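You operate a simulated robot arm through the tools that you are given. There is no shell and no other tool.

You are at the controls of a simulated two-armed robot. One attempt, no reset.

TASK
Check the yellow-banded and blue-banded discs against STANDARD under DAY and WARM; true match to the PASS mat.
Fine: lamps off and shutter down at the end.

Only the result counts: the job must be done as asked and must still hold three seconds after the hand-in. Knocking over, shifting, dropping, spilling or breaking anything else fails it.

THE ROBOT
Two 7-joint arms with fingered hands on one trunk that stands fixed in place. Base frame: the origin is at the foot of the trunk, x ahead of it, y to its left, z up. Units: m, degrees, N and s.
The left shoulder is at [0.07, 0.172, 1.377], the right one opposite. Each reaches about 1.156 m from its shoulder. Payload 5 kg a hand.
The TCP of each hand is the grasp point between the finger pads, 0.043 m short of the fingertips. In the tool frame z runs along the fingers and y along their closing line. The gripper opens to 0.144 m; its body begins 0.05 m behind the TCP. The gripper is a hand of 5 fingers: y runs from the thumb to the fingers, the wrist lies at [-0.021, -0.124, -0.221] in the tool frame, and closing takes about 1.5 s.
Orientation is that of the tool frame in the base frame, as a unit quaternion [w, x, y, z]. With the fingers straight down and the wrist toward the robot, the tool's x, y and z point along [0, 1, 0], [1, 0, 0] and [0, 0, -1] of the base frame.

THE INTERFACE
- The arms move only by the tool drive_tool. It takes "left_moves", "right_moves" or both (then of equal length, played together; a hand with none holds still); each is a list of rows, each an object (a shift or turn left out is 0, a gripper value left out holds the last) with "linear": the shift along the base's x, y, z in m, a list of three; "rot": the turn, a rotation vector about the base's x, y, z in degrees, a list of three; "grip": the finger opening in m, from 0 to 0.144. In form: [{"linear": [tx, ty, tz], "rot": [wx, wy, wz], "grip": grip}, ...]. A call has 1 to 20 rows; each row is the pose to reach, as a shift and turn from the pose commanded when the call began. Rows are played at 5 a second. More than 0.05 m and 8.6 degrees between two rows, or a gripper value outside its range, and nothing of the call is played. Where a pose cannot be reached the arm comes as near as it can. A force on the tool above 60 N (or 10 N above the force at the start of the call, whichever is more), or a blocked arm, ends the call early, and 0.2 s more pass. The fingers move at their own pace (about 0.045 m/s each) and stop on an object; they squeeze with about 27 N. The grip force told is the motor's: it shows also when the fingers shut on nothing. Time passes only in rows, and 0.2 s behind the last, so rows that repeat a pose let the fingers close. The reply holds the time, the measured pose of the TCP, the force on the tool along the base axes, the opening and the grip force, in the units named above and with some noise, with the torque about the TCP (base axes, N m) and any sound that the robot's microphone picked up.
- Cameras (640 x 400 px; columns grow to the right, rows downward): "scene" is now at [0.1415, -0.007, 1.6236]; the picture's right is [-0.07, -1.00, 0.00], its down [-0.47, 0.03, -0.88] and it looks along [0.88, -0.06, -0.47] (base axes); focal length 237 px, centre (320, 200). "left" rides on the left gripper at [-0.086, -0.108, -0.168] in its tool frame; the picture's right is [-0.80, -0.28, 0.53], its down [0.54, -0.73, 0.42] and it looks along [0.27, 0.63, 0.73] (tool axes); focal length 275 px, centre (320, 200). "right" rides on the right gripper at [0.086, -0.108, -0.168] in its tool frame; the picture's right is [-0.80, 0.28, -0.53], its down [-0.54, -0.73, 0.42] and it looks along [-0.27, 0.63, 0.73] (tool axes); focal length 275 px, centre (320, 200). There is no depth. A picture from a camera that has moved, and an enlarged one, comes with that camera's place and axes in the base frame and with its lens.
- camera(camera): a new picture of that camera. The clock stands still meanwhile.
- raise_lower(by): slides the trunk up (or, below 0, down) by that many m; the arms and the scene camera ride with it, the base frame stays. It gives what a move gives, with no picture.
- hand_shape(shape, hand): the hand has 5 fingers and takes this shape, open, in about a second: jaw (thumb against the fingers, like two jaws); tri (thumb and two fingers); tip (a fingertip pinch); poke (one finger out to press); point (the index stretched); flat (the hand flat); cup (the hand cupped); fist (a fist). The gripper value then closes the fingers along that shape, each until it touches; the sizes above hold for jaw. It gives what a move gives, with no picture.
- aim_head(pan, tilt): turns the head with the scene camera to pan (to the left, within 86 degrees either way) and tilt (down, from -29 to 69), counted from straight ahead of the robot. It gives what a move gives.
- zoom(camera, box): a new picture of the part [left, top, right, bottom] of that camera's present view, enlarged. The clock stands still meanwhile.
- finish_job(): hands the job in; it is judged then, once.

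Nothing tells you positions but the pictures and the camera data. Unless the task says otherwise, let go and move clear before handing in.

The tools are called by a JSON object that holds its "fn" and its "kwargs". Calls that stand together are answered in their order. drive_tool: Moves the arms, as the interface text tells. Its arguments: {"type":"object","properties":{"left_moves":{"type":"array"},"right_moves":{"type":"array"}},"required":[]} The other tools are called the same way: raise_lower (by) moves the trunk up or down; hand_shape (shape, hand) gives the hand a shape; aim_head (pan, tilt) turns the head that bears the scene camera; camera (camera) takes a picture; zoom (camera, box) takes an enlarged picture of a part of a camera's view; finish_job () hands the job in.

At the start:

```text
time: 0.0
left_ee_pos: [0.6486, 0.3449, 1.5584]
left_ee_rot: [0.0, 0.707, 0.707, 0.0]
left_ft_force: [-0.1, 0.6, 0.2]
left_ft_torque: [0.0, 0.0, -0.01]
left_width: 0.1436
left_grip_force: 0.2
left_shape: jaw
right_ee_pos: [0.8099, -0.2091, 1.5761]
right_ee_rot: [0.0, 0.707, 0.707, 0.0]
right_ft_force: [0.8, 0.1, -0.4]
right_ft_torque: [-0.01, -0.01, -0.03]
right_width: 0.1434
right_grip_force: 0.1
right_shape: jaw
trunk travel left (down, up): [-0.475, 0.465]
head pan, tilt (commanded): [-4.0, 28.0]
```

scene: 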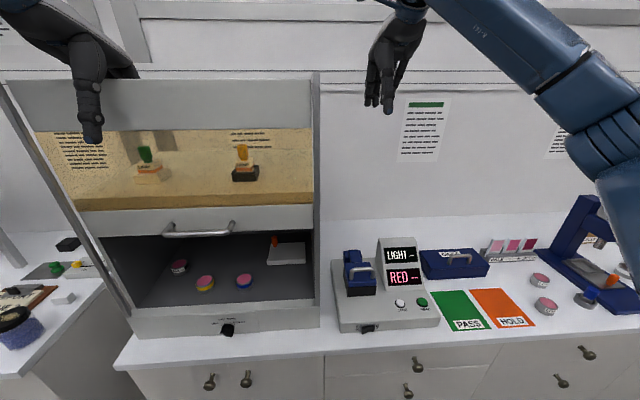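
right: 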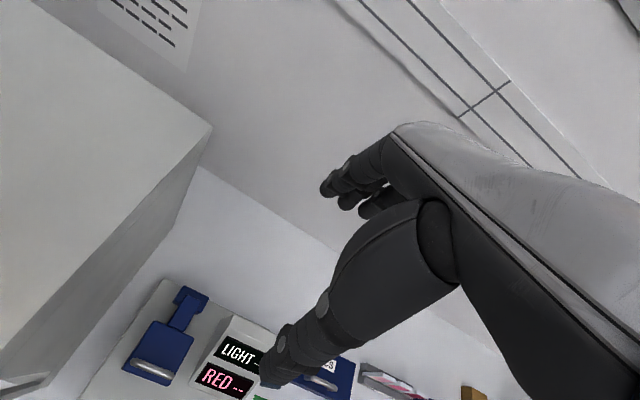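
left: 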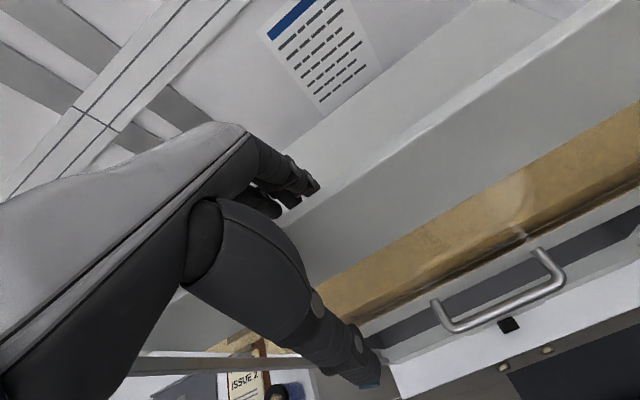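

I see a light booth with a sliding shutter (half up), discs inside, an instrument with LIGHT/RED displays, PASS and HOLD mats, and posters. I'll take enlarged pictures to read labels before moving.

{"fn": "zoom", "kwargs": {"camera": "scene", "box": [80, 200, 340, 360]}}

{"fn": "zoom", "kwargs": {"camera": "scene", "box": [320, 220, 480, 340]}}

{"fn": "zoom", "kwargs": {"camera": "scene", "box": [440, 190, 640, 340]}}

{"fn": "zoom", "kwargs": {"camera": "scene", "box": [390, 90, 470, 170]}}

{"fn": "zoom", "kwargs": {"camera": "scene", "box": [30, 110, 320, 220]}}

{"fn": "zoom", "kwargs": {"camera": "scene", "box": [0, 200, 140, 360]}}

```text
2.46 times, centred on (210, 280) of scene
camera zoom: at [0.1415, -0.007, 1.6236], right [-0.07, -1.0, 0.0], down [-0.47, 0.03, -0.88], along [0.88, -0.06, -0.47], focal length 584 px, centre (591, 3)
```

zoom: 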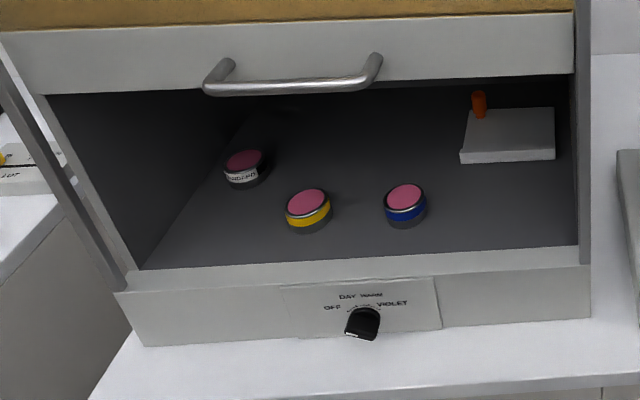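

```text
3.33 times, centred on (400, 280) of scene
camera zoom: at [0.1415, -0.007, 1.6236], right [-0.07, -1.0, 0.0], down [-0.47, 0.03, -0.88], along [0.88, -0.06, -0.47], focal length 790 px, centre (53, -67)
```

zoom: 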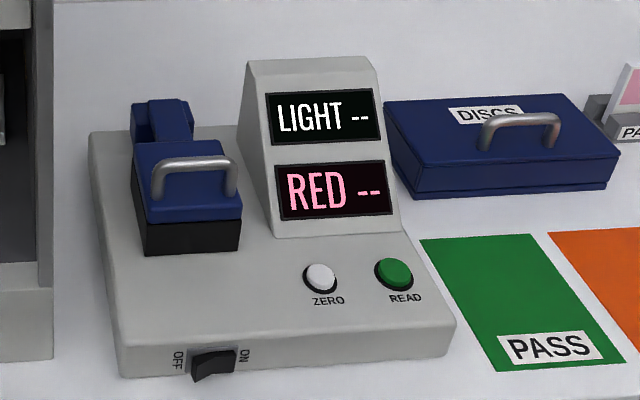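

```text
2.67 times, centred on (540, 265) of scene
camera zoom: at [0.1415, -0.007, 1.6236], right [-0.07, -1.0, 0.0], down [-0.47, 0.03, -0.88], along [0.88, -0.06, -0.47], focal length 632 px, centre (-267, 27)
```

zoom: 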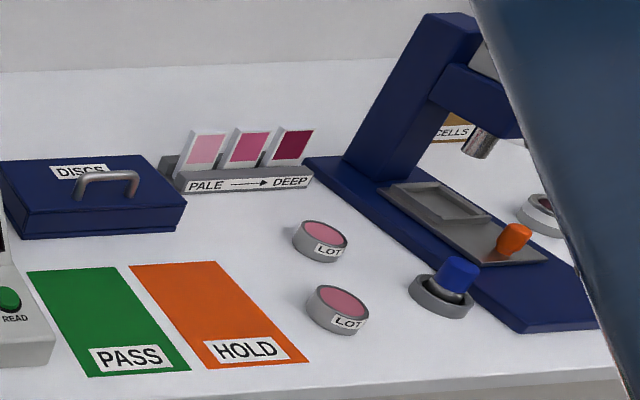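

```text
5.00 times, centred on (430, 130) of scene
camera zoom: at [0.1415, -0.007, 1.6236], right [-0.07, -1.0, 0.0], down [-0.47, 0.03, -0.88], along [0.88, -0.06, -0.47], focal length 1185 px, centre (-230, 550)
```

zoom: 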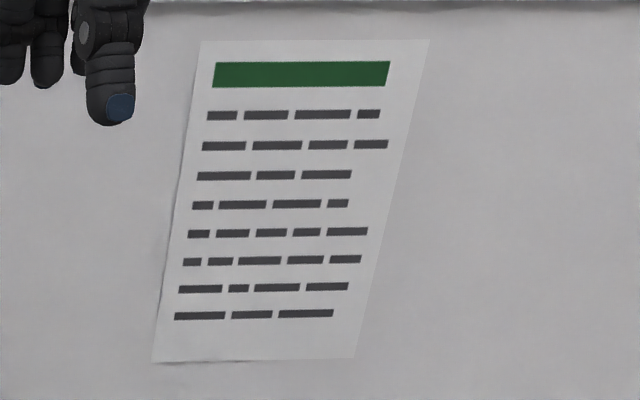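

```text
2.21 times, centred on (175, 165) of scene
camera zoom: at [0.1415, -0.007, 1.6236], right [-0.07, -1.0, 0.0], down [-0.47, 0.03, -0.88], along [0.88, -0.06, -0.47], focal length 523 px, centre (640, 277)
```

zoom: 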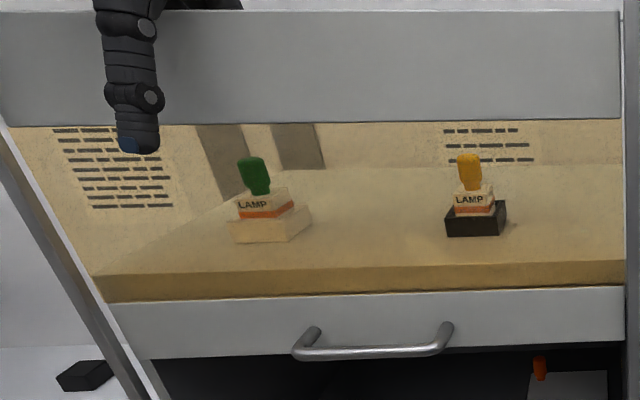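

```text
2.50 times, centred on (70, 280) of scene
camera zoom: at [0.1415, -0.007, 1.6236], right [-0.07, -1.0, 0.0], down [-0.47, 0.03, -0.88], along [0.88, -0.06, -0.47], focal length 593 px, centre (945, 0)
```

zoom: 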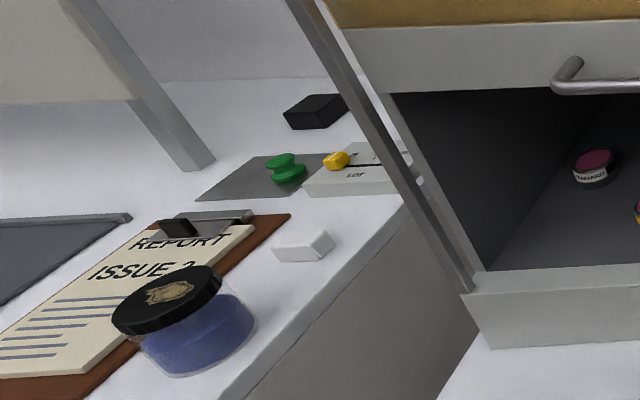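

The knob with OFF/DAY/WARM/VIOLET is on the booth front at roughly (0.61, 0.24, 0.945), by matching the scene and left views. I'll raise the trunk slightly to triangulate other features more accurately.

{"fn": "raise_lower", "kwargs": {"by": 0.15}}

{"fn": "camera", "kwargs": {"camera": "scene"}}

{"fn": "camera", "kwargs": {"camera": "left"}}

{"fn": "zoom", "kwargs": {"camera": "scene", "box": [150, 300, 310, 400]}}

```text
time: 1.8
left_ee_pos: [0.6494, 0.3444, 1.708]
left_ee_rot: [-0.001, 0.707, 0.707, 0.0]
left_ft_force: [-0.3, 0.0, 0.7]
left_ft_torque: [-0.01, -0.01, -0.01]
left_width: 0.1436
left_grip_force: 0.0
left_shape: jaw
right_ee_pos: [0.8088, -0.2097, 1.7266]
right_ee_rot: [0.0, 0.707, 0.708, 0.0]
right_ft_force: [0.5, -0.3, 0.1]
right_ft_torque: [0.01, 0.05, -0.01]
right_width: 0.1437
right_grip_force: 0.0
right_shape: jaw
trunk travel left (down, up): [-0.625, 0.315]
head pan, tilt (commanded): [-4.0, 28.0]
```

```text
taken
camera scene: at [0.1418, -0.007, 1.7735], right [-0.07, -1.0, 0.0], down [-0.47, 0.03, -0.88], along [0.88, -0.06, -0.47], focal length 237 px, centre (320, 200)
```

scene: 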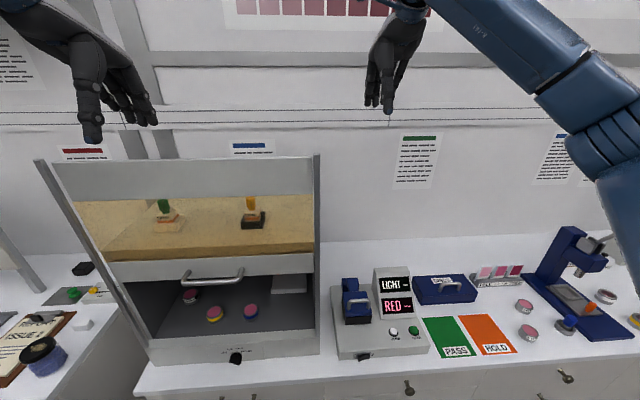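

```text
taken
camera left: at [0.5427, 0.2585, 1.8752], right [-0.28, -0.8, -0.53], down [-0.73, 0.54, -0.42], along [0.63, 0.27, -0.73], focal length 275 px, centre (320, 200)
```

left: 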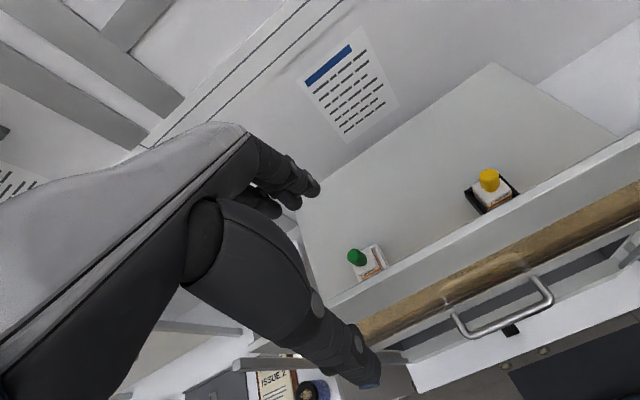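

```text
4.00 times, centred on (230, 350) of scene
camera zoom: at [0.1418, -0.007, 1.7735], right [-0.07, -1.0, 0.0], down [-0.47, 0.03, -0.88], along [0.88, -0.06, -0.47], focal length 948 px, centre (680, -400)
```

zoom: 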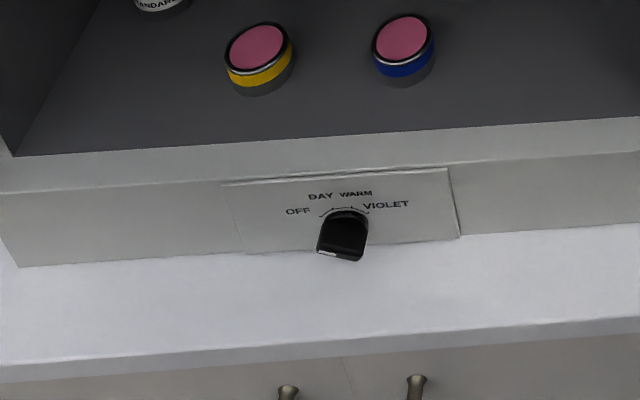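

The booth has a raised amber shutter whose handle is at about (0.60, 0.24, 1.31). The discs sit on the booth floor at z≈1.0, and the PASS mat is near (0.65, -0.53, 0.9). I'll pull the left hand back from the booth, lower the trunk again, and then bring the left wrist camera close to the knob.

{"fn": "drive_tool", "kwargs": {"left_moves": [{"linear": [-0.04, -0.01, 0]}, {"linear": [-0.08, -0.02, 0]}, {"linear": [-0.12, -0.03, 0]}, {"linear": [-0.16, -0.04, 0]}, {"linear": [-0.2, -0.05, 0]}]}}

{"fn": "raise_lower", "kwargs": {"by": -0.15}}

```text
time: 3.0
left_ee_pos: [0.4436, 0.2923, 1.7091]
left_ee_rot: [0.001, 0.707, 0.707, 0.001]
left_ft_force: [-1.1, -0.3, 0.9]
left_ft_torque: [0.0, -0.07, 0.02]
left_width: 0.1438
left_grip_force: 0.1
left_shape: jaw
right_ee_pos: [0.8056, -0.2089, 1.7286]
right_ee_rot: [0.0, 0.707, 0.707, 0.001]
right_ft_force: [-1.3, -0.7, -0.2]
right_ft_torque: [0.01, -0.09, 0.0]
right_width: 0.1439
right_grip_force: 0.1
right_shape: jaw
trunk travel left (down, up): [-0.625, 0.315]
head pan, tilt (commanded): [-4.0, 28.0]
```

```text
time: 4.7
left_ee_pos: [0.4488, 0.2931, 1.5566]
left_ee_rot: [0.0, 0.707, 0.707, 0.0]
left_ft_force: [-0.3, -0.5, -0.4]
left_ft_torque: [0.02, -0.04, -0.02]
left_width: 0.144
left_grip_force: 0.1
left_shape: jaw
right_ee_pos: [0.8096, -0.2097, 1.5762]
right_ee_rot: [0.0, 0.707, 0.707, 0.0]
right_ft_force: [0.4, 0.5, 0.2]
right_ft_torque: [0.06, -0.01, -0.04]
right_width: 0.1437
right_grip_force: 0.0
right_shape: jaw
trunk travel left (down, up): [-0.475, 0.465]
head pan, tilt (commanded): [-4.0, 28.0]
```

The left hand is now clear in front of the booth. I'll lower it to about z 1.15 so the wrist camera can see the knob.

{"fn": "drive_tool", "kwargs": {"left_moves": [{"linear": [-0.01, 0.0, -0.05]}, {"linear": [-0.02, 0.0, -0.1]}, {"linear": [-0.03, 0.0, -0.145]}, {"linear": [-0.03, 0.0, -0.19]}, {"linear": [-0.03, 0.0, -0.24]}, {"linear": [-0.03, 0.0, -0.29]}, {"linear": [-0.03, 0.0, -0.34]}, {"linear": [-0.03, 0.0, -0.39]}]}}

{"fn": "camera", "kwargs": {"camera": "left"}}

{"fn": "camera", "kwargs": {"camera": "scene"}}

```text
refused: row 1 steps farther than a row can; nothing moved
```

```text
taken
camera left: at [0.3414, 0.2073, 1.7245], right [-0.28, -0.8, -0.53], down [-0.73, 0.54, -0.42], along [0.63, 0.27, -0.73], focal length 275 px, centre (320, 200)
```

left: 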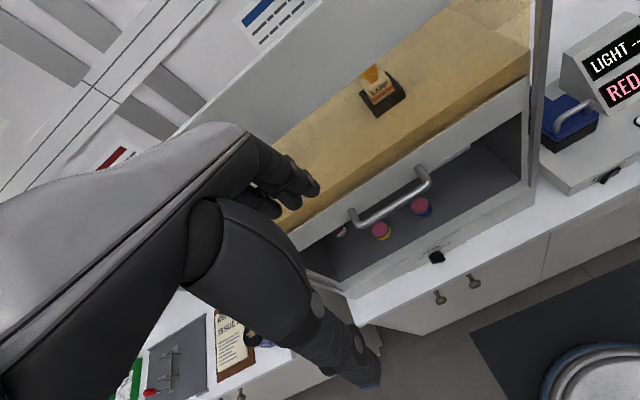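

```text
taken
camera scene: at [0.1416, -0.007, 1.6236], right [-0.07, -1.0, 0.0], down [-0.47, 0.03, -0.88], along [0.88, -0.06, -0.47], focal length 237 px, centre (320, 200)
```

scene: 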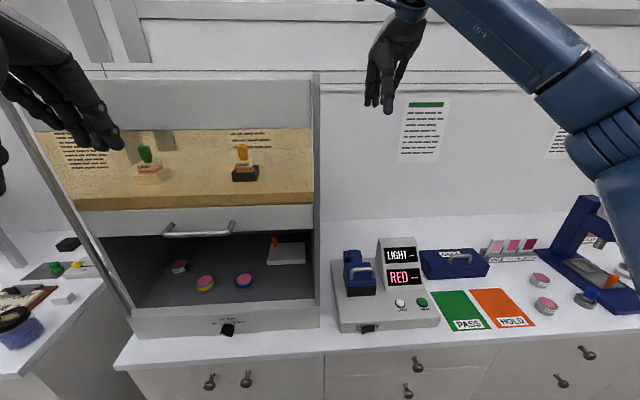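

The move was refused because of step size, so I'll use smaller steps. The left camera already shows the knob and handle well, so I'm going down toward the knob for a close view.

{"fn": "drive_tool", "kwargs": {"left_moves": [{"linear": [0, 0.0, -0.045]}, {"linear": [0, 0.0, -0.09]}, {"linear": [0, 0.0, -0.135]}, {"linear": [0, 0.0, -0.18]}, {"linear": [0, 0.0, -0.225]}, {"linear": [0, 0.0, -0.27]}, {"linear": [0, 0.0, -0.315]}, {"linear": [0, 0.0, -0.36]}]}}

{"fn": "camera", "kwargs": {"camera": "left"}}

{"fn": "camera", "kwargs": {"camera": "scene"}}

```text
time: 6.5
left_ee_pos: [0.5301, 0.3169, 1.2056]
left_ee_rot: [0.0, 0.708, 0.707, -0.002]
left_ft_force: [-0.5, -1.3, -0.2]
left_ft_torque: [0.03, 0.03, -0.01]
left_width: 0.1438
left_grip_force: 0.0
left_shape: jaw
left hand out of reach, approached as far as the arm can: row 4, 5, 6, 7, 8
right_ee_pos: [0.8104, -0.2084, 1.5754]
right_ee_rot: [0.0, 0.707, 0.707, 0.0]
right_ft_force: [-0.5, 0.3, -0.2]
right_ft_torque: [-0.01, 0.04, 0.02]
right_width: 0.1433
right_grip_force: 0.1
right_shape: jaw
trunk travel left (down, up): [-0.475, 0.465]
head pan, tilt (commanded): [-4.0, 28.0]
```

```text
taken
camera left: at [0.4223, 0.231, 1.3741], right [-0.29, -0.8, -0.53], down [-0.73, 0.54, -0.42], along [0.62, 0.27, -0.73], focal length 275 px, centre (320, 200)
```

left: 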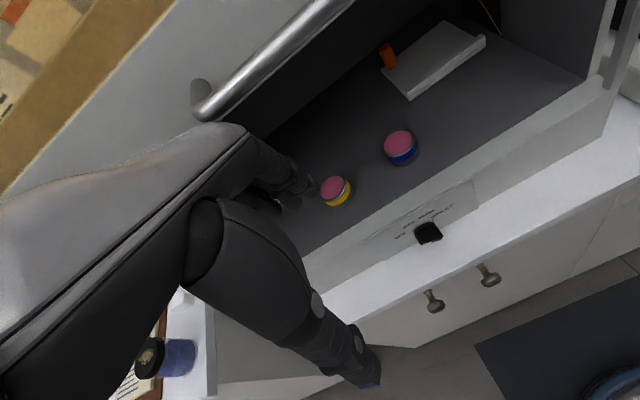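

```text
taken
camera scene: at [0.1429, -0.0066, 1.6235], right [-0.07, -1.0, 0.0], down [-0.47, 0.03, -0.88], along [0.88, -0.06, -0.47], focal length 237 px, centre (320, 200)
```

scene: 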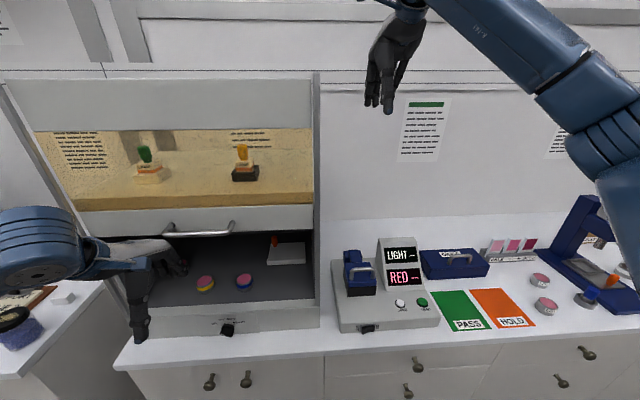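

The left hand stopped at (0.53, 0.317, 1.206), since the exact pose asked for was too close to the body. The knob is visible from here, so I'll enlarge it.

{"fn": "zoom", "kwargs": {"camera": "left", "box": [370, 190, 490, 265]}}

{"fn": "zoom", "kwargs": {"camera": "scene", "box": [190, 305, 270, 355]}}

{"fn": "zoom", "kwargs": {"camera": "left", "box": [300, 100, 500, 225]}}

```text
5.33 times, centred on (430, 228) of left
camera zoom: at [0.4223, 0.231, 1.3741], right [-0.29, -0.8, -0.53], down [-0.73, 0.54, -0.42], along [0.62, 0.27, -0.73], focal length 1468 px, centre (-267, 53)
```

zoom: 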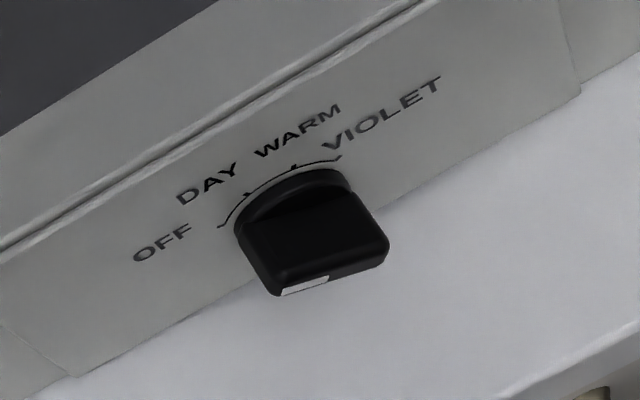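

```text
8.00 times, centred on (230, 330) of scene
camera zoom: at [0.1429, -0.0066, 1.6235], right [-0.07, -1.0, 0.0], down [-0.47, 0.03, -0.88], along [0.88, -0.06, -0.47], focal length 1897 px, centre (1040, -840)
```

zoom: 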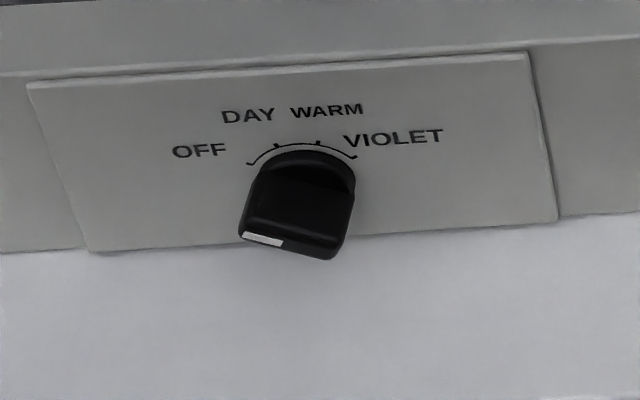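

```text
3.20 times, centred on (400, 162) of left
camera zoom: at [0.4223, 0.231, 1.3741], right [-0.29, -0.8, -0.53], down [-0.73, 0.54, -0.42], along [0.62, 0.27, -0.73], focal length 881 px, centre (64, 320)
```

zoom: 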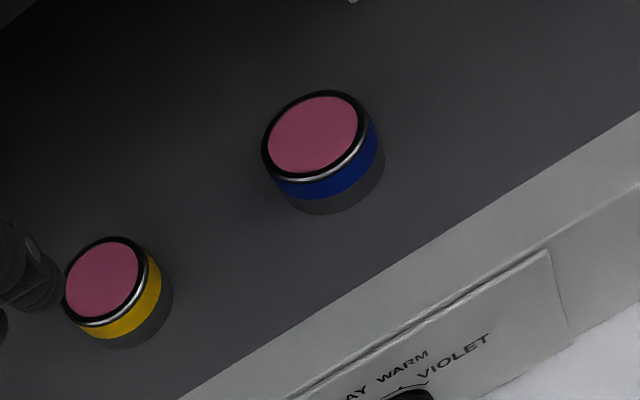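

The knob is a bar knob with its white pointer toward OFF (left), so clockwise turns it to DAY and then WARM. I plan to push the bar with one extended finger, so I'll shape the left hand as "poke" and check how it looks.

{"fn": "hand_shape", "kwargs": {"shape": "poke", "hand": "left"}}

{"fn": "camera", "kwargs": {"camera": "scene"}}

{"fn": "camera", "kwargs": {"camera": "left"}}

{"fn": "zoom", "kwargs": {"camera": "scene", "box": [60, 180, 300, 360]}}

```text
time: 7.4
left_ee_pos: [0.5275, 0.3162, 1.2075]
left_ee_rot: [-0.001, 0.707, 0.707, -0.001]
left_ft_force: [-1.0, -0.5, -0.4]
left_ft_torque: [0.01, 0.01, -0.01]
left_width: 0.0001
left_grip_force: 0.1
left_shape: poke
right_ee_pos: [0.8092, -0.2105, 1.5765]
right_ee_rot: [0.0, 0.706, 0.708, 0.0]
right_ft_force: [-0.6, 1.2, -0.1]
right_ft_torque: [0.0, -0.04, 0.01]
right_width: 0.1437
right_grip_force: 0.1
right_shape: jaw
trunk travel left (down, up): [-0.475, 0.465]
head pan, tilt (commanded): [-4.0, 28.0]
```

```text
taken
camera scene: at [0.1411, -0.0071, 1.6236], right [-0.07, -1.0, 0.0], down [-0.47, 0.03, -0.88], along [0.88, -0.06, -0.47], focal length 237 px, centre (320, 200)
```

scene: 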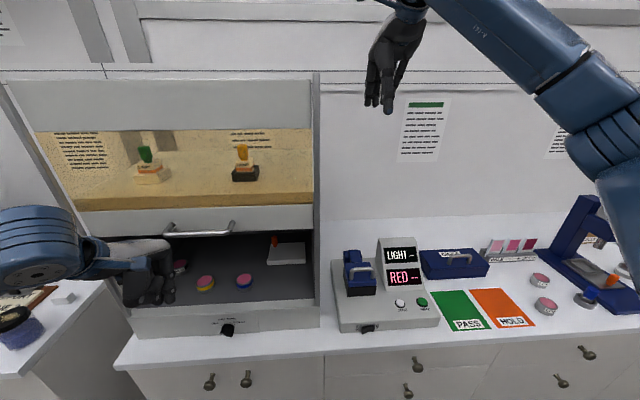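

```text
taken
camera left: at [0.4207, 0.2307, 1.3755], right [-0.29, -0.8, -0.53], down [-0.73, 0.54, -0.42], along [0.62, 0.27, -0.73], focal length 275 px, centre (320, 200)
```

left: 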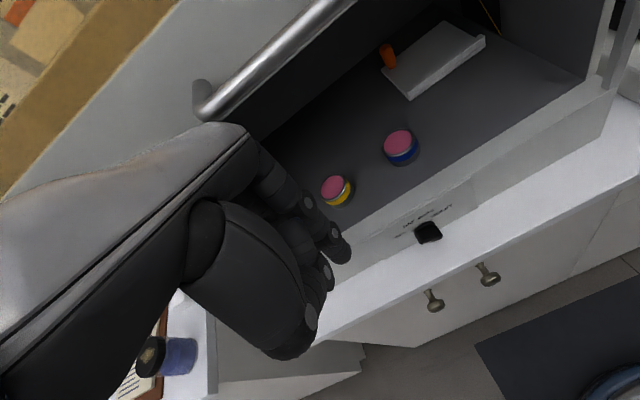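

```text
2.22 times, centred on (180, 270) of scene
camera zoom: at [0.1411, -0.0071, 1.6236], right [-0.07, -1.0, 0.0], down [-0.47, 0.03, -0.88], along [0.88, -0.06, -0.47], focal length 527 px, centre (631, 44)
```

zoom: 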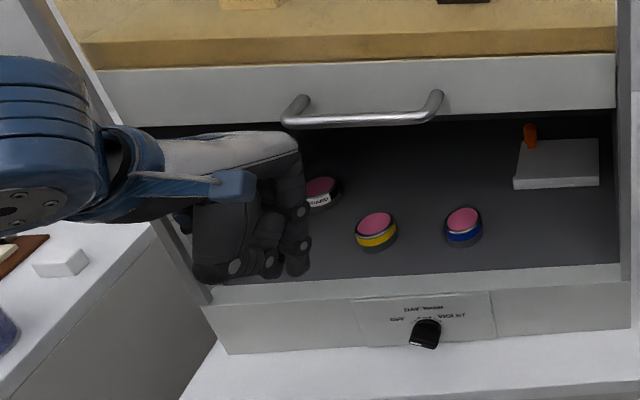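

In "poke" the finger is only slightly out. I'll try "point", which should give a longer index finger for pushing the knob bar.

{"fn": "hand_shape", "kwargs": {"shape": "point", "hand": "left"}}

{"fn": "camera", "kwargs": {"camera": "left"}}

{"fn": "zoom", "kwargs": {"camera": "scene", "box": [60, 180, 300, 360]}}

```text
time: 8.3
left_ee_pos: [0.5278, 0.3169, 1.2079]
left_ee_rot: [0.0, 0.707, 0.708, -0.002]
left_ft_force: [-0.2, 0.6, 0.2]
left_ft_torque: [-0.02, 0.0, 0.04]
left_width: 0.0
left_grip_force: 0.0
left_shape: point
right_ee_pos: [0.8084, -0.2095, 1.5746]
right_ee_rot: [0.001, 0.706, 0.708, 0.0]
right_ft_force: [0.0, 0.4, 1.2]
right_ft_torque: [0.0, -0.01, 0.0]
right_width: 0.1437
right_grip_force: 0.1
right_shape: jaw
trunk travel left (down, up): [-0.475, 0.465]
head pan, tilt (commanded): [-4.0, 28.0]
```

```text
taken
camera left: at [0.421, 0.2308, 1.3754], right [-0.29, -0.8, -0.53], down [-0.73, 0.54, -0.42], along [0.62, 0.27, -0.73], focal length 275 px, centre (320, 200)
```

left: 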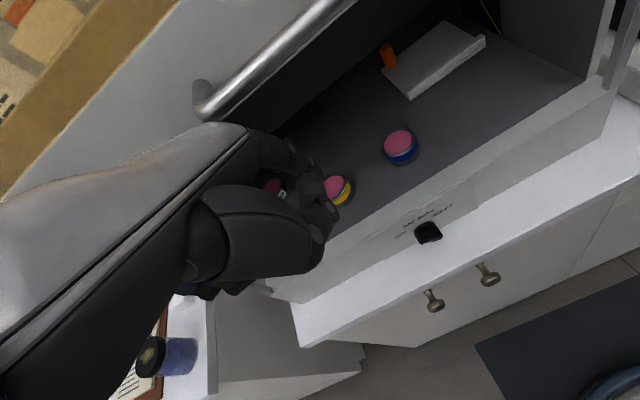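

```text
2.22 times, centred on (180, 270) of scene
camera zoom: at [0.1415, -0.0069, 1.6236], right [-0.07, -1.0, 0.0], down [-0.47, 0.03, -0.88], along [0.88, -0.06, -0.47], focal length 527 px, centre (631, 44)
```

zoom: 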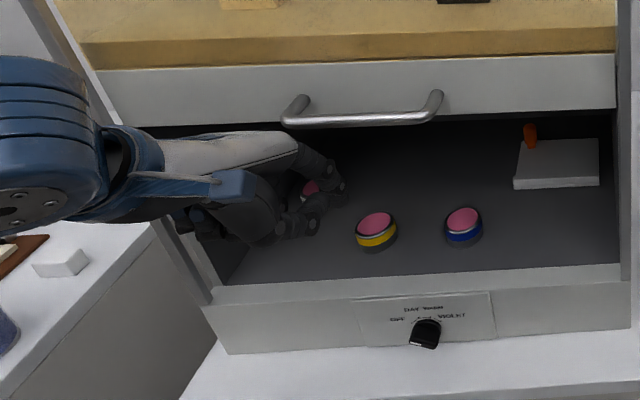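

The "point" shape has the index stretched forward and down from the palm. I'll enlarge both views to locate the fingertip.

{"fn": "zoom", "kwargs": {"camera": "left", "box": [180, 100, 380, 300]}}

{"fn": "zoom", "kwargs": {"camera": "scene", "box": [120, 230, 220, 300]}}

```text
2.00 times, centred on (280, 200) of left
camera zoom: at [0.421, 0.2308, 1.3754], right [-0.29, -0.8, -0.53], down [-0.73, 0.54, -0.42], along [0.62, 0.27, -0.73], focal length 551 px, centre (400, 200)
```

zoom: 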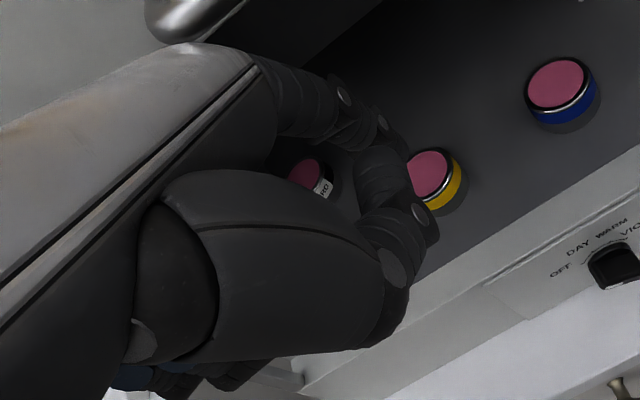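

```text
5.71 times, centred on (170, 265) of scene
camera zoom: at [0.1415, -0.0069, 1.6236], right [-0.07, -1.0, 0.0], down [-0.47, 0.03, -0.88], along [0.88, -0.06, -0.47], focal length 1355 px, centre (1177, -171)
```

zoom: 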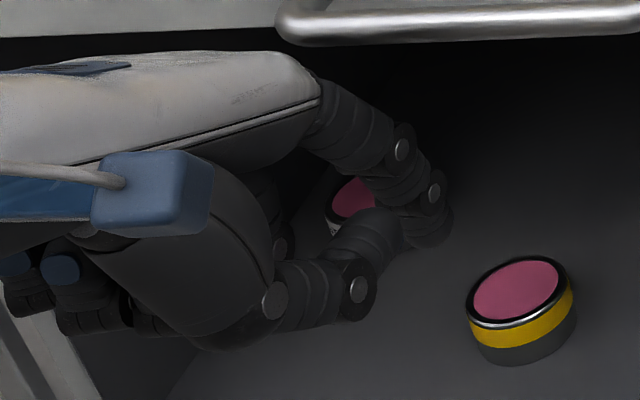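

In "point" the thumb closes against the index. I'll check the "tip" shape as well, since a fingertip pinch might be able to grip the knob bar.

{"fn": "hand_shape", "kwargs": {"shape": "tip", "hand": "left"}}

{"fn": "zoom", "kwargs": {"camera": "left", "box": [140, 100, 460, 300]}}

{"fn": "zoom", "kwargs": {"camera": "scene", "box": [100, 220, 244, 310]}}

```text
time: 9.2
left_ee_pos: [0.5273, 0.3169, 1.2076]
left_ee_rot: [0.0, 0.707, 0.707, -0.001]
left_ft_force: [-0.9, 0.9, 0.6]
left_ft_torque: [0.0, 0.0, -0.01]
left_width: 0.1436
left_grip_force: 0.0
left_shape: tip
right_ee_pos: [0.8099, -0.2079, 1.5765]
right_ee_rot: [0.001, 0.706, 0.708, 0.0]
right_ft_force: [-0.1, -1.5, 0.4]
right_ft_torque: [0.0, 0.02, 0.0]
right_width: 0.1435
right_grip_force: 0.1
right_shape: jaw
trunk travel left (down, up): [-0.475, 0.465]
head pan, tilt (commanded): [-4.0, 28.0]
```

```text
2.00 times, centred on (300, 200) of left
camera zoom: at [0.421, 0.2307, 1.3754], right [-0.29, -0.8, -0.53], down [-0.73, 0.54, -0.42], along [0.62, 0.27, -0.73], focal length 551 px, centre (360, 200)
```

zoom: 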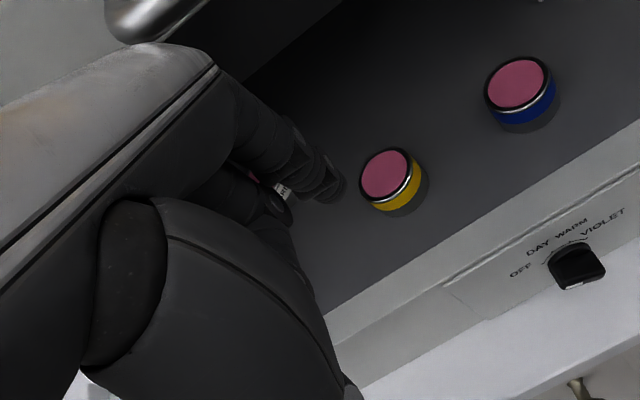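

```text
4.44 times, centred on (172, 265) of scene
camera zoom: at [0.1415, -0.007, 1.6236], right [-0.07, -1.0, 0.0], down [-0.47, 0.03, -0.88], along [0.88, -0.06, -0.47], focal length 1054 px, centre (978, -89)
```

zoom: 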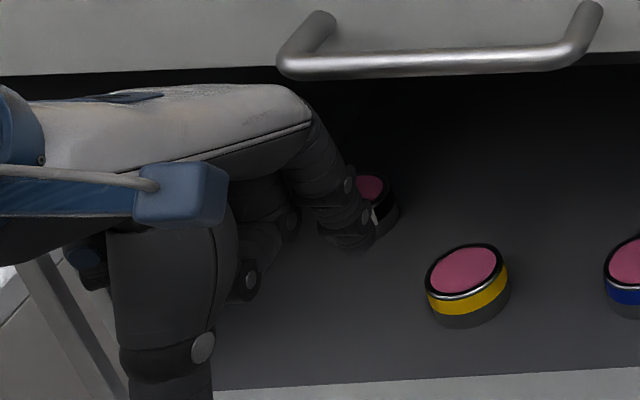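

The poke fingertip triangulates to about 0.04 m ahead of the TCP, so it will work as a pin for pushing the knob bar. I'll go back to poke and turn the left hand to point forward, with the index lowest and the other fingers stacked above it, while moving down a little.

{"fn": "hand_shape", "kwargs": {"shape": "poke", "hand": "left"}}

{"fn": "drive_tool", "kwargs": {"left_moves": [{"linear": [0.001, 0, -0.007], "rot": [3.88, -3.88, -5.54]}, {"linear": [0.003, 0, -0.014], "rot": [7.76, -7.76, -11.09]}, {"linear": [0.004, 0, -0.021], "rot": [11.65, -11.65, -16.63]}, {"linear": [0.006, 0, -0.029], "rot": [15.53, -15.53, -22.17]}, {"linear": [0.007, 0, -0.036], "rot": [19.41, -19.41, -27.71]}, {"linear": [0.009, 0, -0.043], "rot": [23.29, -23.29, -33.26]}, {"linear": [0.01, 0, -0.05], "rot": [27.17, -27.17, -38.8]}, {"linear": [0.011, 0, -0.057], "rot": [31.06, -31.06, -44.34]}, {"linear": [0.013, 0, -0.064], "rot": [34.94, -34.94, -49.89]}, {"linear": [0.014, 0, -0.071], "rot": [38.82, -38.82, -55.43]}, {"linear": [0.016, 0, -0.079], "rot": [42.7, -42.7, -60.97]}, {"linear": [0.017, 0, -0.086], "rot": [46.59, -46.59, -66.51]}, {"linear": [0.019, 0, -0.093], "rot": [50.47, -50.47, -72.06]}, {"linear": [0.02, 0, -0.1], "rot": [54.35, -54.35, -77.6]}]}}

{"fn": "camera", "kwargs": {"camera": "scene"}}

{"fn": "camera", "kwargs": {"camera": "left"}}

```text
time: 10.1
left_ee_pos: [0.528, 0.3172, 1.2073]
left_ee_rot: [-0.001, 0.707, 0.707, -0.002]
left_ft_force: [-0.6, 0.2, 0.6]
left_ft_torque: [-0.02, 0.04, 0.03]
left_width: 0.0
left_grip_force: 0.2
left_shape: poke
right_ee_pos: [0.8102, -0.2088, 1.5764]
right_ee_rot: [0.0, 0.706, 0.708, 0.0]
right_ft_force: [0.1, -0.4, -0.2]
right_ft_torque: [0.04, 0.0, -0.03]
right_width: 0.1433
right_grip_force: 0.0
right_shape: jaw
trunk travel left (down, up): [-0.475, 0.465]
head pan, tilt (commanded): [-4.0, 28.0]
```

```text
time: 13.1
left_ee_pos: [0.5504, 0.3165, 1.1107]
left_ee_rot: [0.0, 0.819, 0.001, 0.574]
left_ft_force: [0.8, 0.0, 0.1]
left_ft_torque: [-0.04, 0.03, 0.01]
left_width: 0.0
left_grip_force: 0.2
left_shape: poke
left hand out of reach, approached as far as the arm can: row 1, 2, 3, 4, 5, 6, 7, 8, 9, 10, 11, 12
right_ee_pos: [0.8097, -0.2078, 1.5768]
right_ee_rot: [-0.001, 0.707, 0.707, 0.0]
right_ft_force: [0.3, 0.4, 0.0]
right_ft_torque: [0.0, 0.01, -0.03]
right_width: 0.1437
right_grip_force: 0.0
right_shape: jaw
trunk travel left (down, up): [-0.475, 0.465]
head pan, tilt (commanded): [-4.0, 28.0]
```

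```text
taken
camera scene: at [0.1417, -0.0063, 1.6236], right [-0.07, -1.0, 0.0], down [-0.47, 0.03, -0.88], along [0.88, -0.06, -0.47], focal length 237 px, centre (320, 200)
```

scene: 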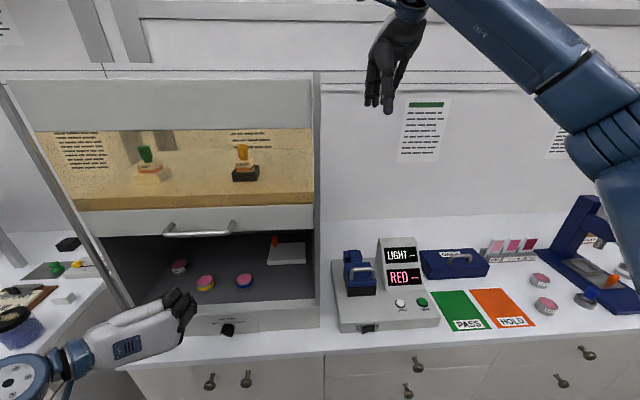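

```text
taken
camera left: at [0.3657, 0.4247, 1.0876], right [0.23, 0.28, -0.93], down [0.58, 0.73, 0.36], along [0.78, -0.63, 0.0], focal length 275 px, centre (320, 200)
```

left: 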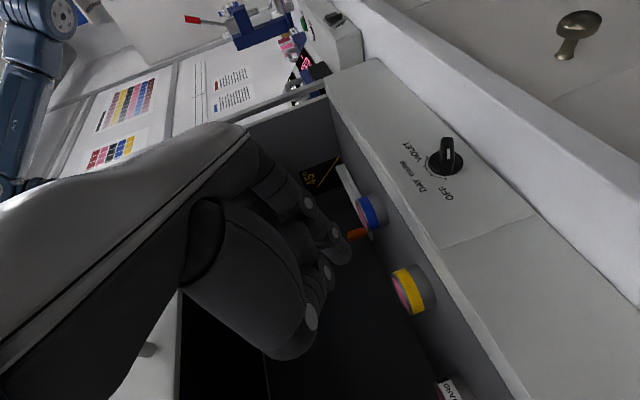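

The hand now points forward with the index lowest, and the left camera sees the knob from the side. I'll enlarge the knob view and the signs.

{"fn": "zoom", "kwargs": {"camera": "left", "box": [380, 110, 540, 210]}}

{"fn": "zoom", "kwargs": {"camera": "left", "box": [270, 130, 430, 230]}}

{"fn": "zoom", "kwargs": {"camera": "scene", "box": [130, 260, 280, 360]}}

```text
4.00 times, centred on (460, 160) of left
camera zoom: at [0.3657, 0.4247, 1.0876], right [0.23, 0.28, -0.93], down [0.58, 0.73, 0.36], along [0.78, -0.63, 0.0], focal length 1101 px, centre (-240, 360)
```

zoom: 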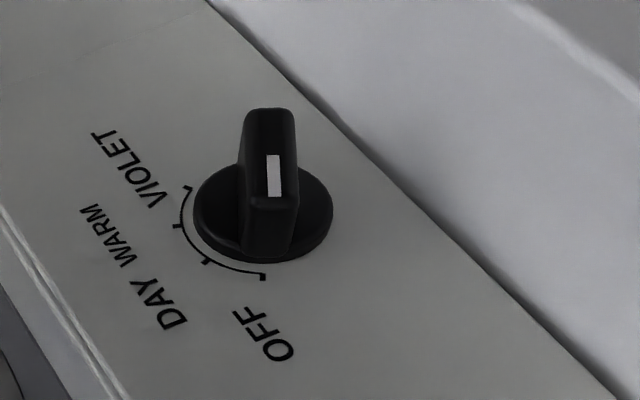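

```text
4.00 times, centred on (350, 180) of left
camera zoom: at [0.3657, 0.4247, 1.0876], right [0.23, 0.28, -0.93], down [0.58, 0.73, 0.36], along [0.78, -0.63, 0.0], focal length 1101 px, centre (200, 280)
```

zoom: 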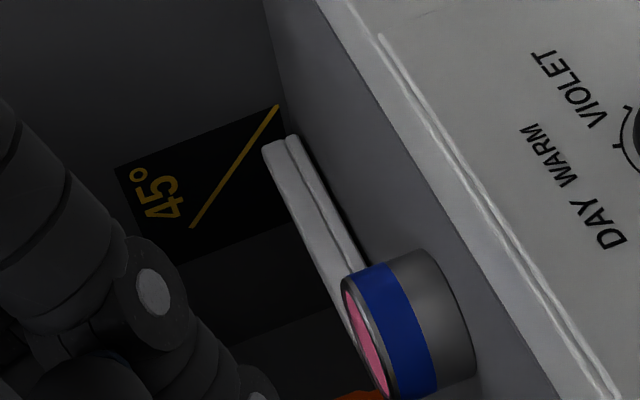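

```text
4.00 times, centred on (205, 310) of scene
camera zoom: at [0.1417, -0.0063, 1.6236], right [-0.07, -1.0, 0.0], down [-0.47, 0.03, -0.88], along [0.88, -0.06, -0.47], focal length 948 px, centre (780, -240)
```

zoom: 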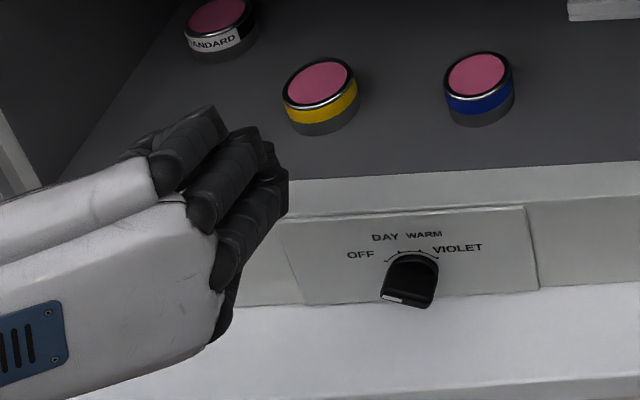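

The knob geometry is now clear: centre about (y 0.2405, z 0.942), bar outer face at x≈0.591, ticks at ±20° and ±60°, and the pointer at OFF (-60°). I'll enlarge the fingertip in both cameras to calibrate it.

{"fn": "zoom", "kwargs": {"camera": "left", "box": [270, 170, 400, 370]}}

{"fn": "zoom", "kwargs": {"camera": "scene", "box": [150, 275, 214, 350]}}

```text
2.00 times, centred on (335, 270) of left
camera zoom: at [0.3657, 0.4247, 1.0876], right [0.23, 0.28, -0.93], down [0.58, 0.73, 0.36], along [0.78, -0.63, 0.0], focal length 551 px, centre (290, 60)
```

zoom: 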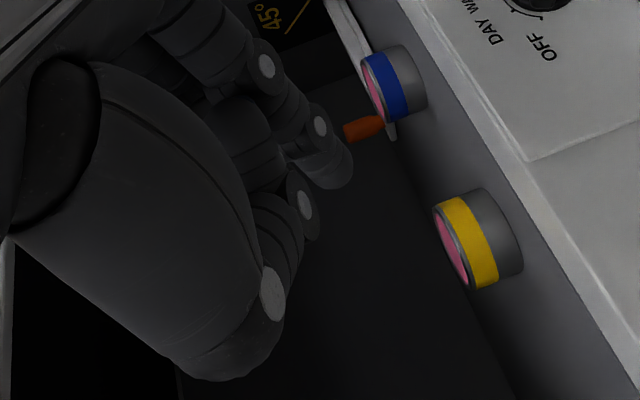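

```text
5.33 times, centred on (182, 312) of scene
camera zoom: at [0.1417, -0.0063, 1.6236], right [-0.07, -1.0, 0.0], down [-0.47, 0.03, -0.88], along [0.88, -0.06, -0.47], focal length 1264 px, centre (1056, -400)
```

zoom: 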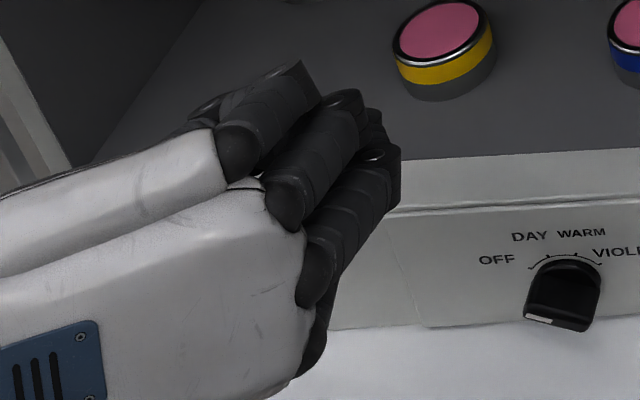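

The index fingertip sits about (+0.037, +0.004, -0.023) from the TCP in this pose. I'll move the finger to a hover up and to the right of the knob, short of the bar in x, and check with pictures.

{"fn": "drive_tool", "kwargs": {"left_moves": [{"linear": [-0.004, -0.018, -0.02]}, {"linear": [-0.008, -0.036, -0.041]}, {"linear": [-0.012, -0.054, -0.062]}, {"linear": [-0.016, -0.072, -0.082]}, {"linear": [-0.02, -0.09, -0.103]}, {"linear": [-0.02, -0.106, -0.118]}, {"linear": [-0.02, -0.106, -0.118]}]}}

{"fn": "camera", "kwargs": {"camera": "left"}}

{"fn": "zoom", "kwargs": {"camera": "scene", "box": [150, 270, 290, 370]}}

```text
time: 14.7
left_ee_pos: [0.5304, 0.2101, 0.9918]
left_ee_rot: [0.0, 0.82, 0.0, 0.573]
left_ft_force: [0.1, -0.3, 0.0]
left_ft_torque: [0.0, 0.02, -0.03]
left_width: 0.0
left_grip_force: 0.0
left_shape: poke
right_ee_pos: [0.8095, -0.2094, 1.5766]
right_ee_rot: [0.0, 0.706, 0.708, 0.001]
right_ft_force: [0.7, -0.6, 0.0]
right_ft_torque: [-0.01, -0.01, -0.03]
right_width: 0.1436
right_grip_force: 0.1
right_shape: jaw
trunk travel left (down, up): [-0.475, 0.465]
head pan, tilt (commanded): [-4.0, 28.0]
```

```text
taken
camera left: at [0.3455, 0.3175, 0.9679], right [0.23, 0.28, -0.93], down [0.58, 0.73, 0.37], along [0.78, -0.63, 0.0], focal length 275 px, centre (320, 200)
```

left: 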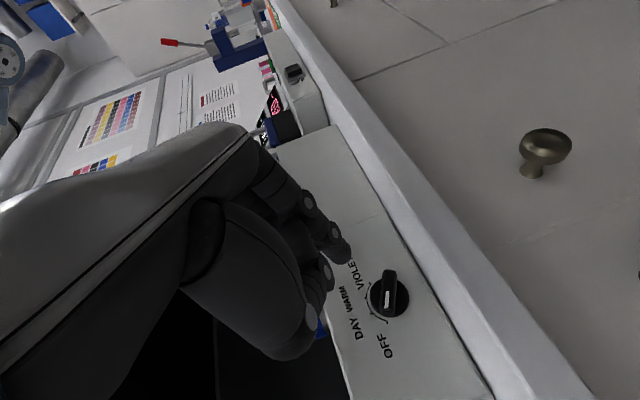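

```text
4.00 times, centred on (220, 320) of scene
camera zoom: at [0.1413, -0.007, 1.6236], right [-0.07, -1.0, 0.0], down [-0.47, 0.03, -0.88], along [0.88, -0.06, -0.47], focal length 948 px, centre (720, -280)
```

zoom: 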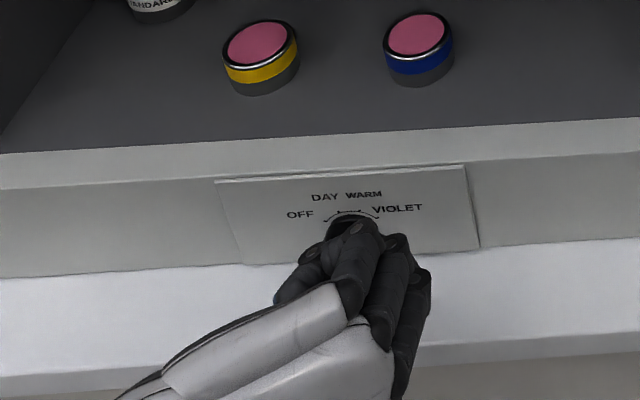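

The finger is hovering in front of the panel near the VIOLET label, with nothing touched. I'll enlarge the tip and knob to refine before advancing.

{"fn": "zoom", "kwargs": {"camera": "left", "box": [290, 200, 450, 360]}}

```text
2.50 times, centred on (370, 280) of left
camera zoom: at [0.3455, 0.3175, 0.9679], right [0.23, 0.28, -0.93], down [0.58, 0.73, 0.37], along [0.78, -0.63, 0.0], focal length 688 px, centre (195, 0)
```

zoom: 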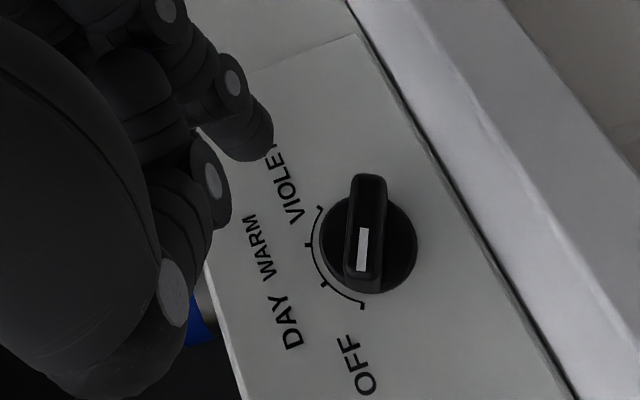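

The fingertip model agrees with the view: tip at about y 0.214, z 0.9685. I'll advance it beside the bar and lower it to just above the tail end.

{"fn": "drive_tool", "kwargs": {"left_moves": [{"linear": [0.012, 0.0, 0.0]}, {"linear": [0.024, 0.003, 0]}, {"linear": [0.034, 0.006, -0.003]}, {"linear": [0.034, 0.0077, -0.01]}, {"linear": [0.034, 0.0077, -0.014]}]}}

{"fn": "zoom", "kwargs": {"camera": "left", "box": [290, 180, 450, 300]}}

```text
time: 15.9
left_ee_pos: [0.5639, 0.2168, 0.9802]
left_ee_rot: [0.0, 0.819, 0.0, 0.573]
left_ft_force: [0.4, 0.4, -0.2]
left_ft_torque: [0.01, 0.0, 0.03]
left_width: 0.0
left_grip_force: 0.0
left_shape: poke
right_ee_pos: [0.8091, -0.2097, 1.5758]
right_ee_rot: [-0.001, 0.707, 0.708, 0.0]
right_ft_force: [-0.3, 0.2, 0.2]
right_ft_torque: [0.04, 0.02, -0.02]
right_width: 0.1437
right_grip_force: 0.1
right_shape: jaw
trunk travel left (down, up): [-0.475, 0.465]
head pan, tilt (commanded): [-4.0, 28.0]
```

```text
3.33 times, centred on (370, 240) of left
camera zoom: at [0.3788, 0.3254, 0.9556], right [0.23, 0.28, -0.93], down [0.58, 0.73, 0.36], along [0.78, -0.63, 0.0], focal length 918 px, centre (153, 67)
```

zoom: 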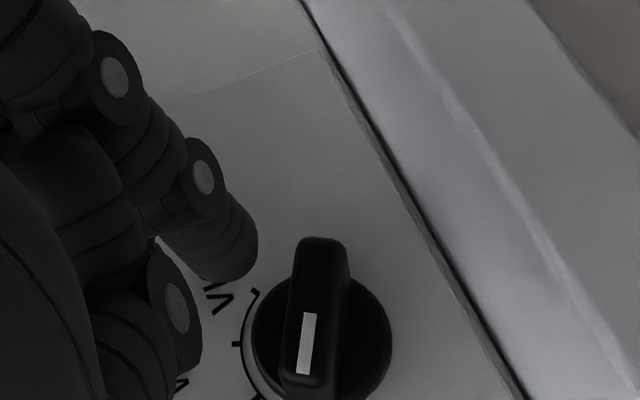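

The fingertip is beside the bar's tail end with about 8 mm to go. I'll push straight down, aiming to turn the knob about 40° to DAY.

{"fn": "drive_tool", "kwargs": {"left_moves": [{"linear": [0, 0.0, -0.005]}, {"linear": [0, 0.0, -0.009]}, {"linear": [0, 0, -0.012]}, {"linear": [0, 0, -0.015]}, {"linear": [0, 0, -0.018]}, {"linear": [0, 0, -0.02]}]}}

{"fn": "zoom", "kwargs": {"camera": "left", "box": [290, 180, 450, 300]}}

{"fn": "camera", "kwargs": {"camera": "scene"}}

```text
time: 17.3
left_ee_pos: [0.5629, 0.2164, 0.9591]
left_ee_rot: [-0.001, 0.819, 0.0, 0.573]
left_ft_force: [0.8, -0.3, 0.6]
left_ft_torque: [0.01, -0.06, -0.01]
left_width: 0.0
left_grip_force: 0.0
left_shape: poke
right_ee_pos: [0.8089, -0.2095, 1.5773]
right_ee_rot: [0.0, 0.707, 0.707, 0.0]
right_ft_force: [0.4, -0.6, 0.2]
right_ft_torque: [-0.04, -0.03, 0.0]
right_width: 0.1435
right_grip_force: 0.1
right_shape: jaw
trunk travel left (down, up): [-0.475, 0.465]
head pan, tilt (commanded): [-4.0, 28.0]
```

```text
3.33 times, centred on (370, 240) of left
camera zoom: at [0.379, 0.3251, 0.9358], right [0.23, 0.28, -0.93], down [0.58, 0.73, 0.37], along [0.78, -0.63, 0.0], focal length 918 px, centre (153, 67)
```

zoom: 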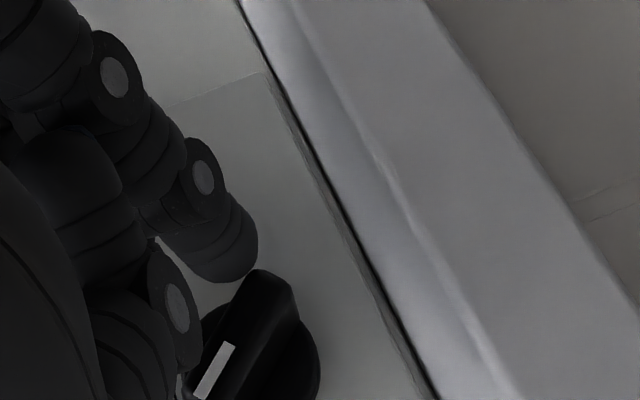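

```text
taken
camera scene: at [0.1413, -0.0071, 1.6236], right [-0.07, -1.0, 0.0], down [-0.47, 0.03, -0.88], along [0.88, -0.06, -0.47], focal length 237 px, centre (320, 200)
```

scene: 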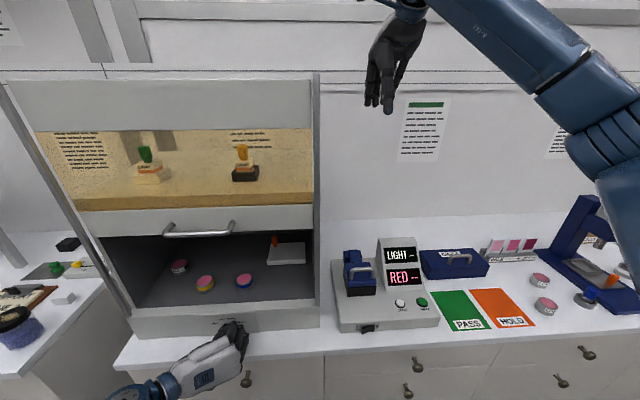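

The bar is turning, with no resistance felt, but it's not at DAY yet. I'll push a little further along the arc.

{"fn": "drive_tool", "kwargs": {"left_moves": [{"linear": [0, 0.0, -0.002]}, {"linear": [0, 0.0, -0.004]}, {"linear": [0, 0.0, -0.004]}]}}

{"fn": "zoom", "kwargs": {"camera": "left", "box": [290, 180, 450, 300]}}

{"fn": "zoom", "kwargs": {"camera": "scene", "box": [100, 220, 340, 370]}}

```text
time: 18.1
left_ee_pos: [0.564, 0.2164, 0.9567]
left_ee_rot: [-0.001, 0.819, -0.001, 0.573]
left_ft_force: [-1.1, -0.3, 1.1]
left_ft_torque: [-0.01, -0.01, -0.03]
left_width: 0.0002
left_grip_force: 0.0
left_shape: poke
right_ee_pos: [0.8082, -0.2096, 1.5762]
right_ee_rot: [0.0, 0.706, 0.708, 0.0]
right_ft_force: [0.2, -0.7, -0.1]
right_ft_torque: [0.01, -0.01, 0.03]
right_width: 0.1436
right_grip_force: 0.0
right_shape: jaw
trunk travel left (down, up): [-0.475, 0.465]
head pan, tilt (commanded): [-4.0, 28.0]
```

```text
3.33 times, centred on (370, 240) of left
camera zoom: at [0.379, 0.3244, 0.9316], right [0.23, 0.28, -0.93], down [0.58, 0.73, 0.36], along [0.78, -0.63, 0.0], focal length 918 px, centre (153, 67)
```

zoom: 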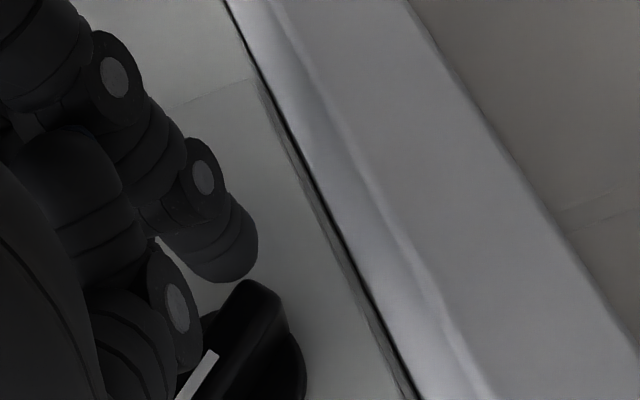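

```text
2.67 times, centred on (220, 295) of scene
camera zoom: at [0.1413, -0.0072, 1.6236], right [-0.07, -1.0, 0.0], down [-0.47, 0.03, -0.88], along [0.88, -0.06, -0.47], focal length 632 px, centre (587, -53)
```

zoom: 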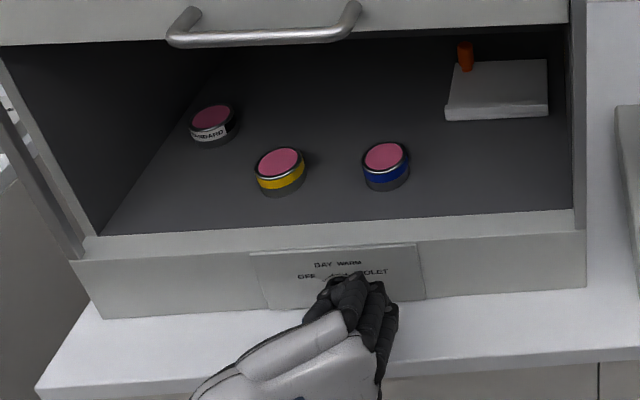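

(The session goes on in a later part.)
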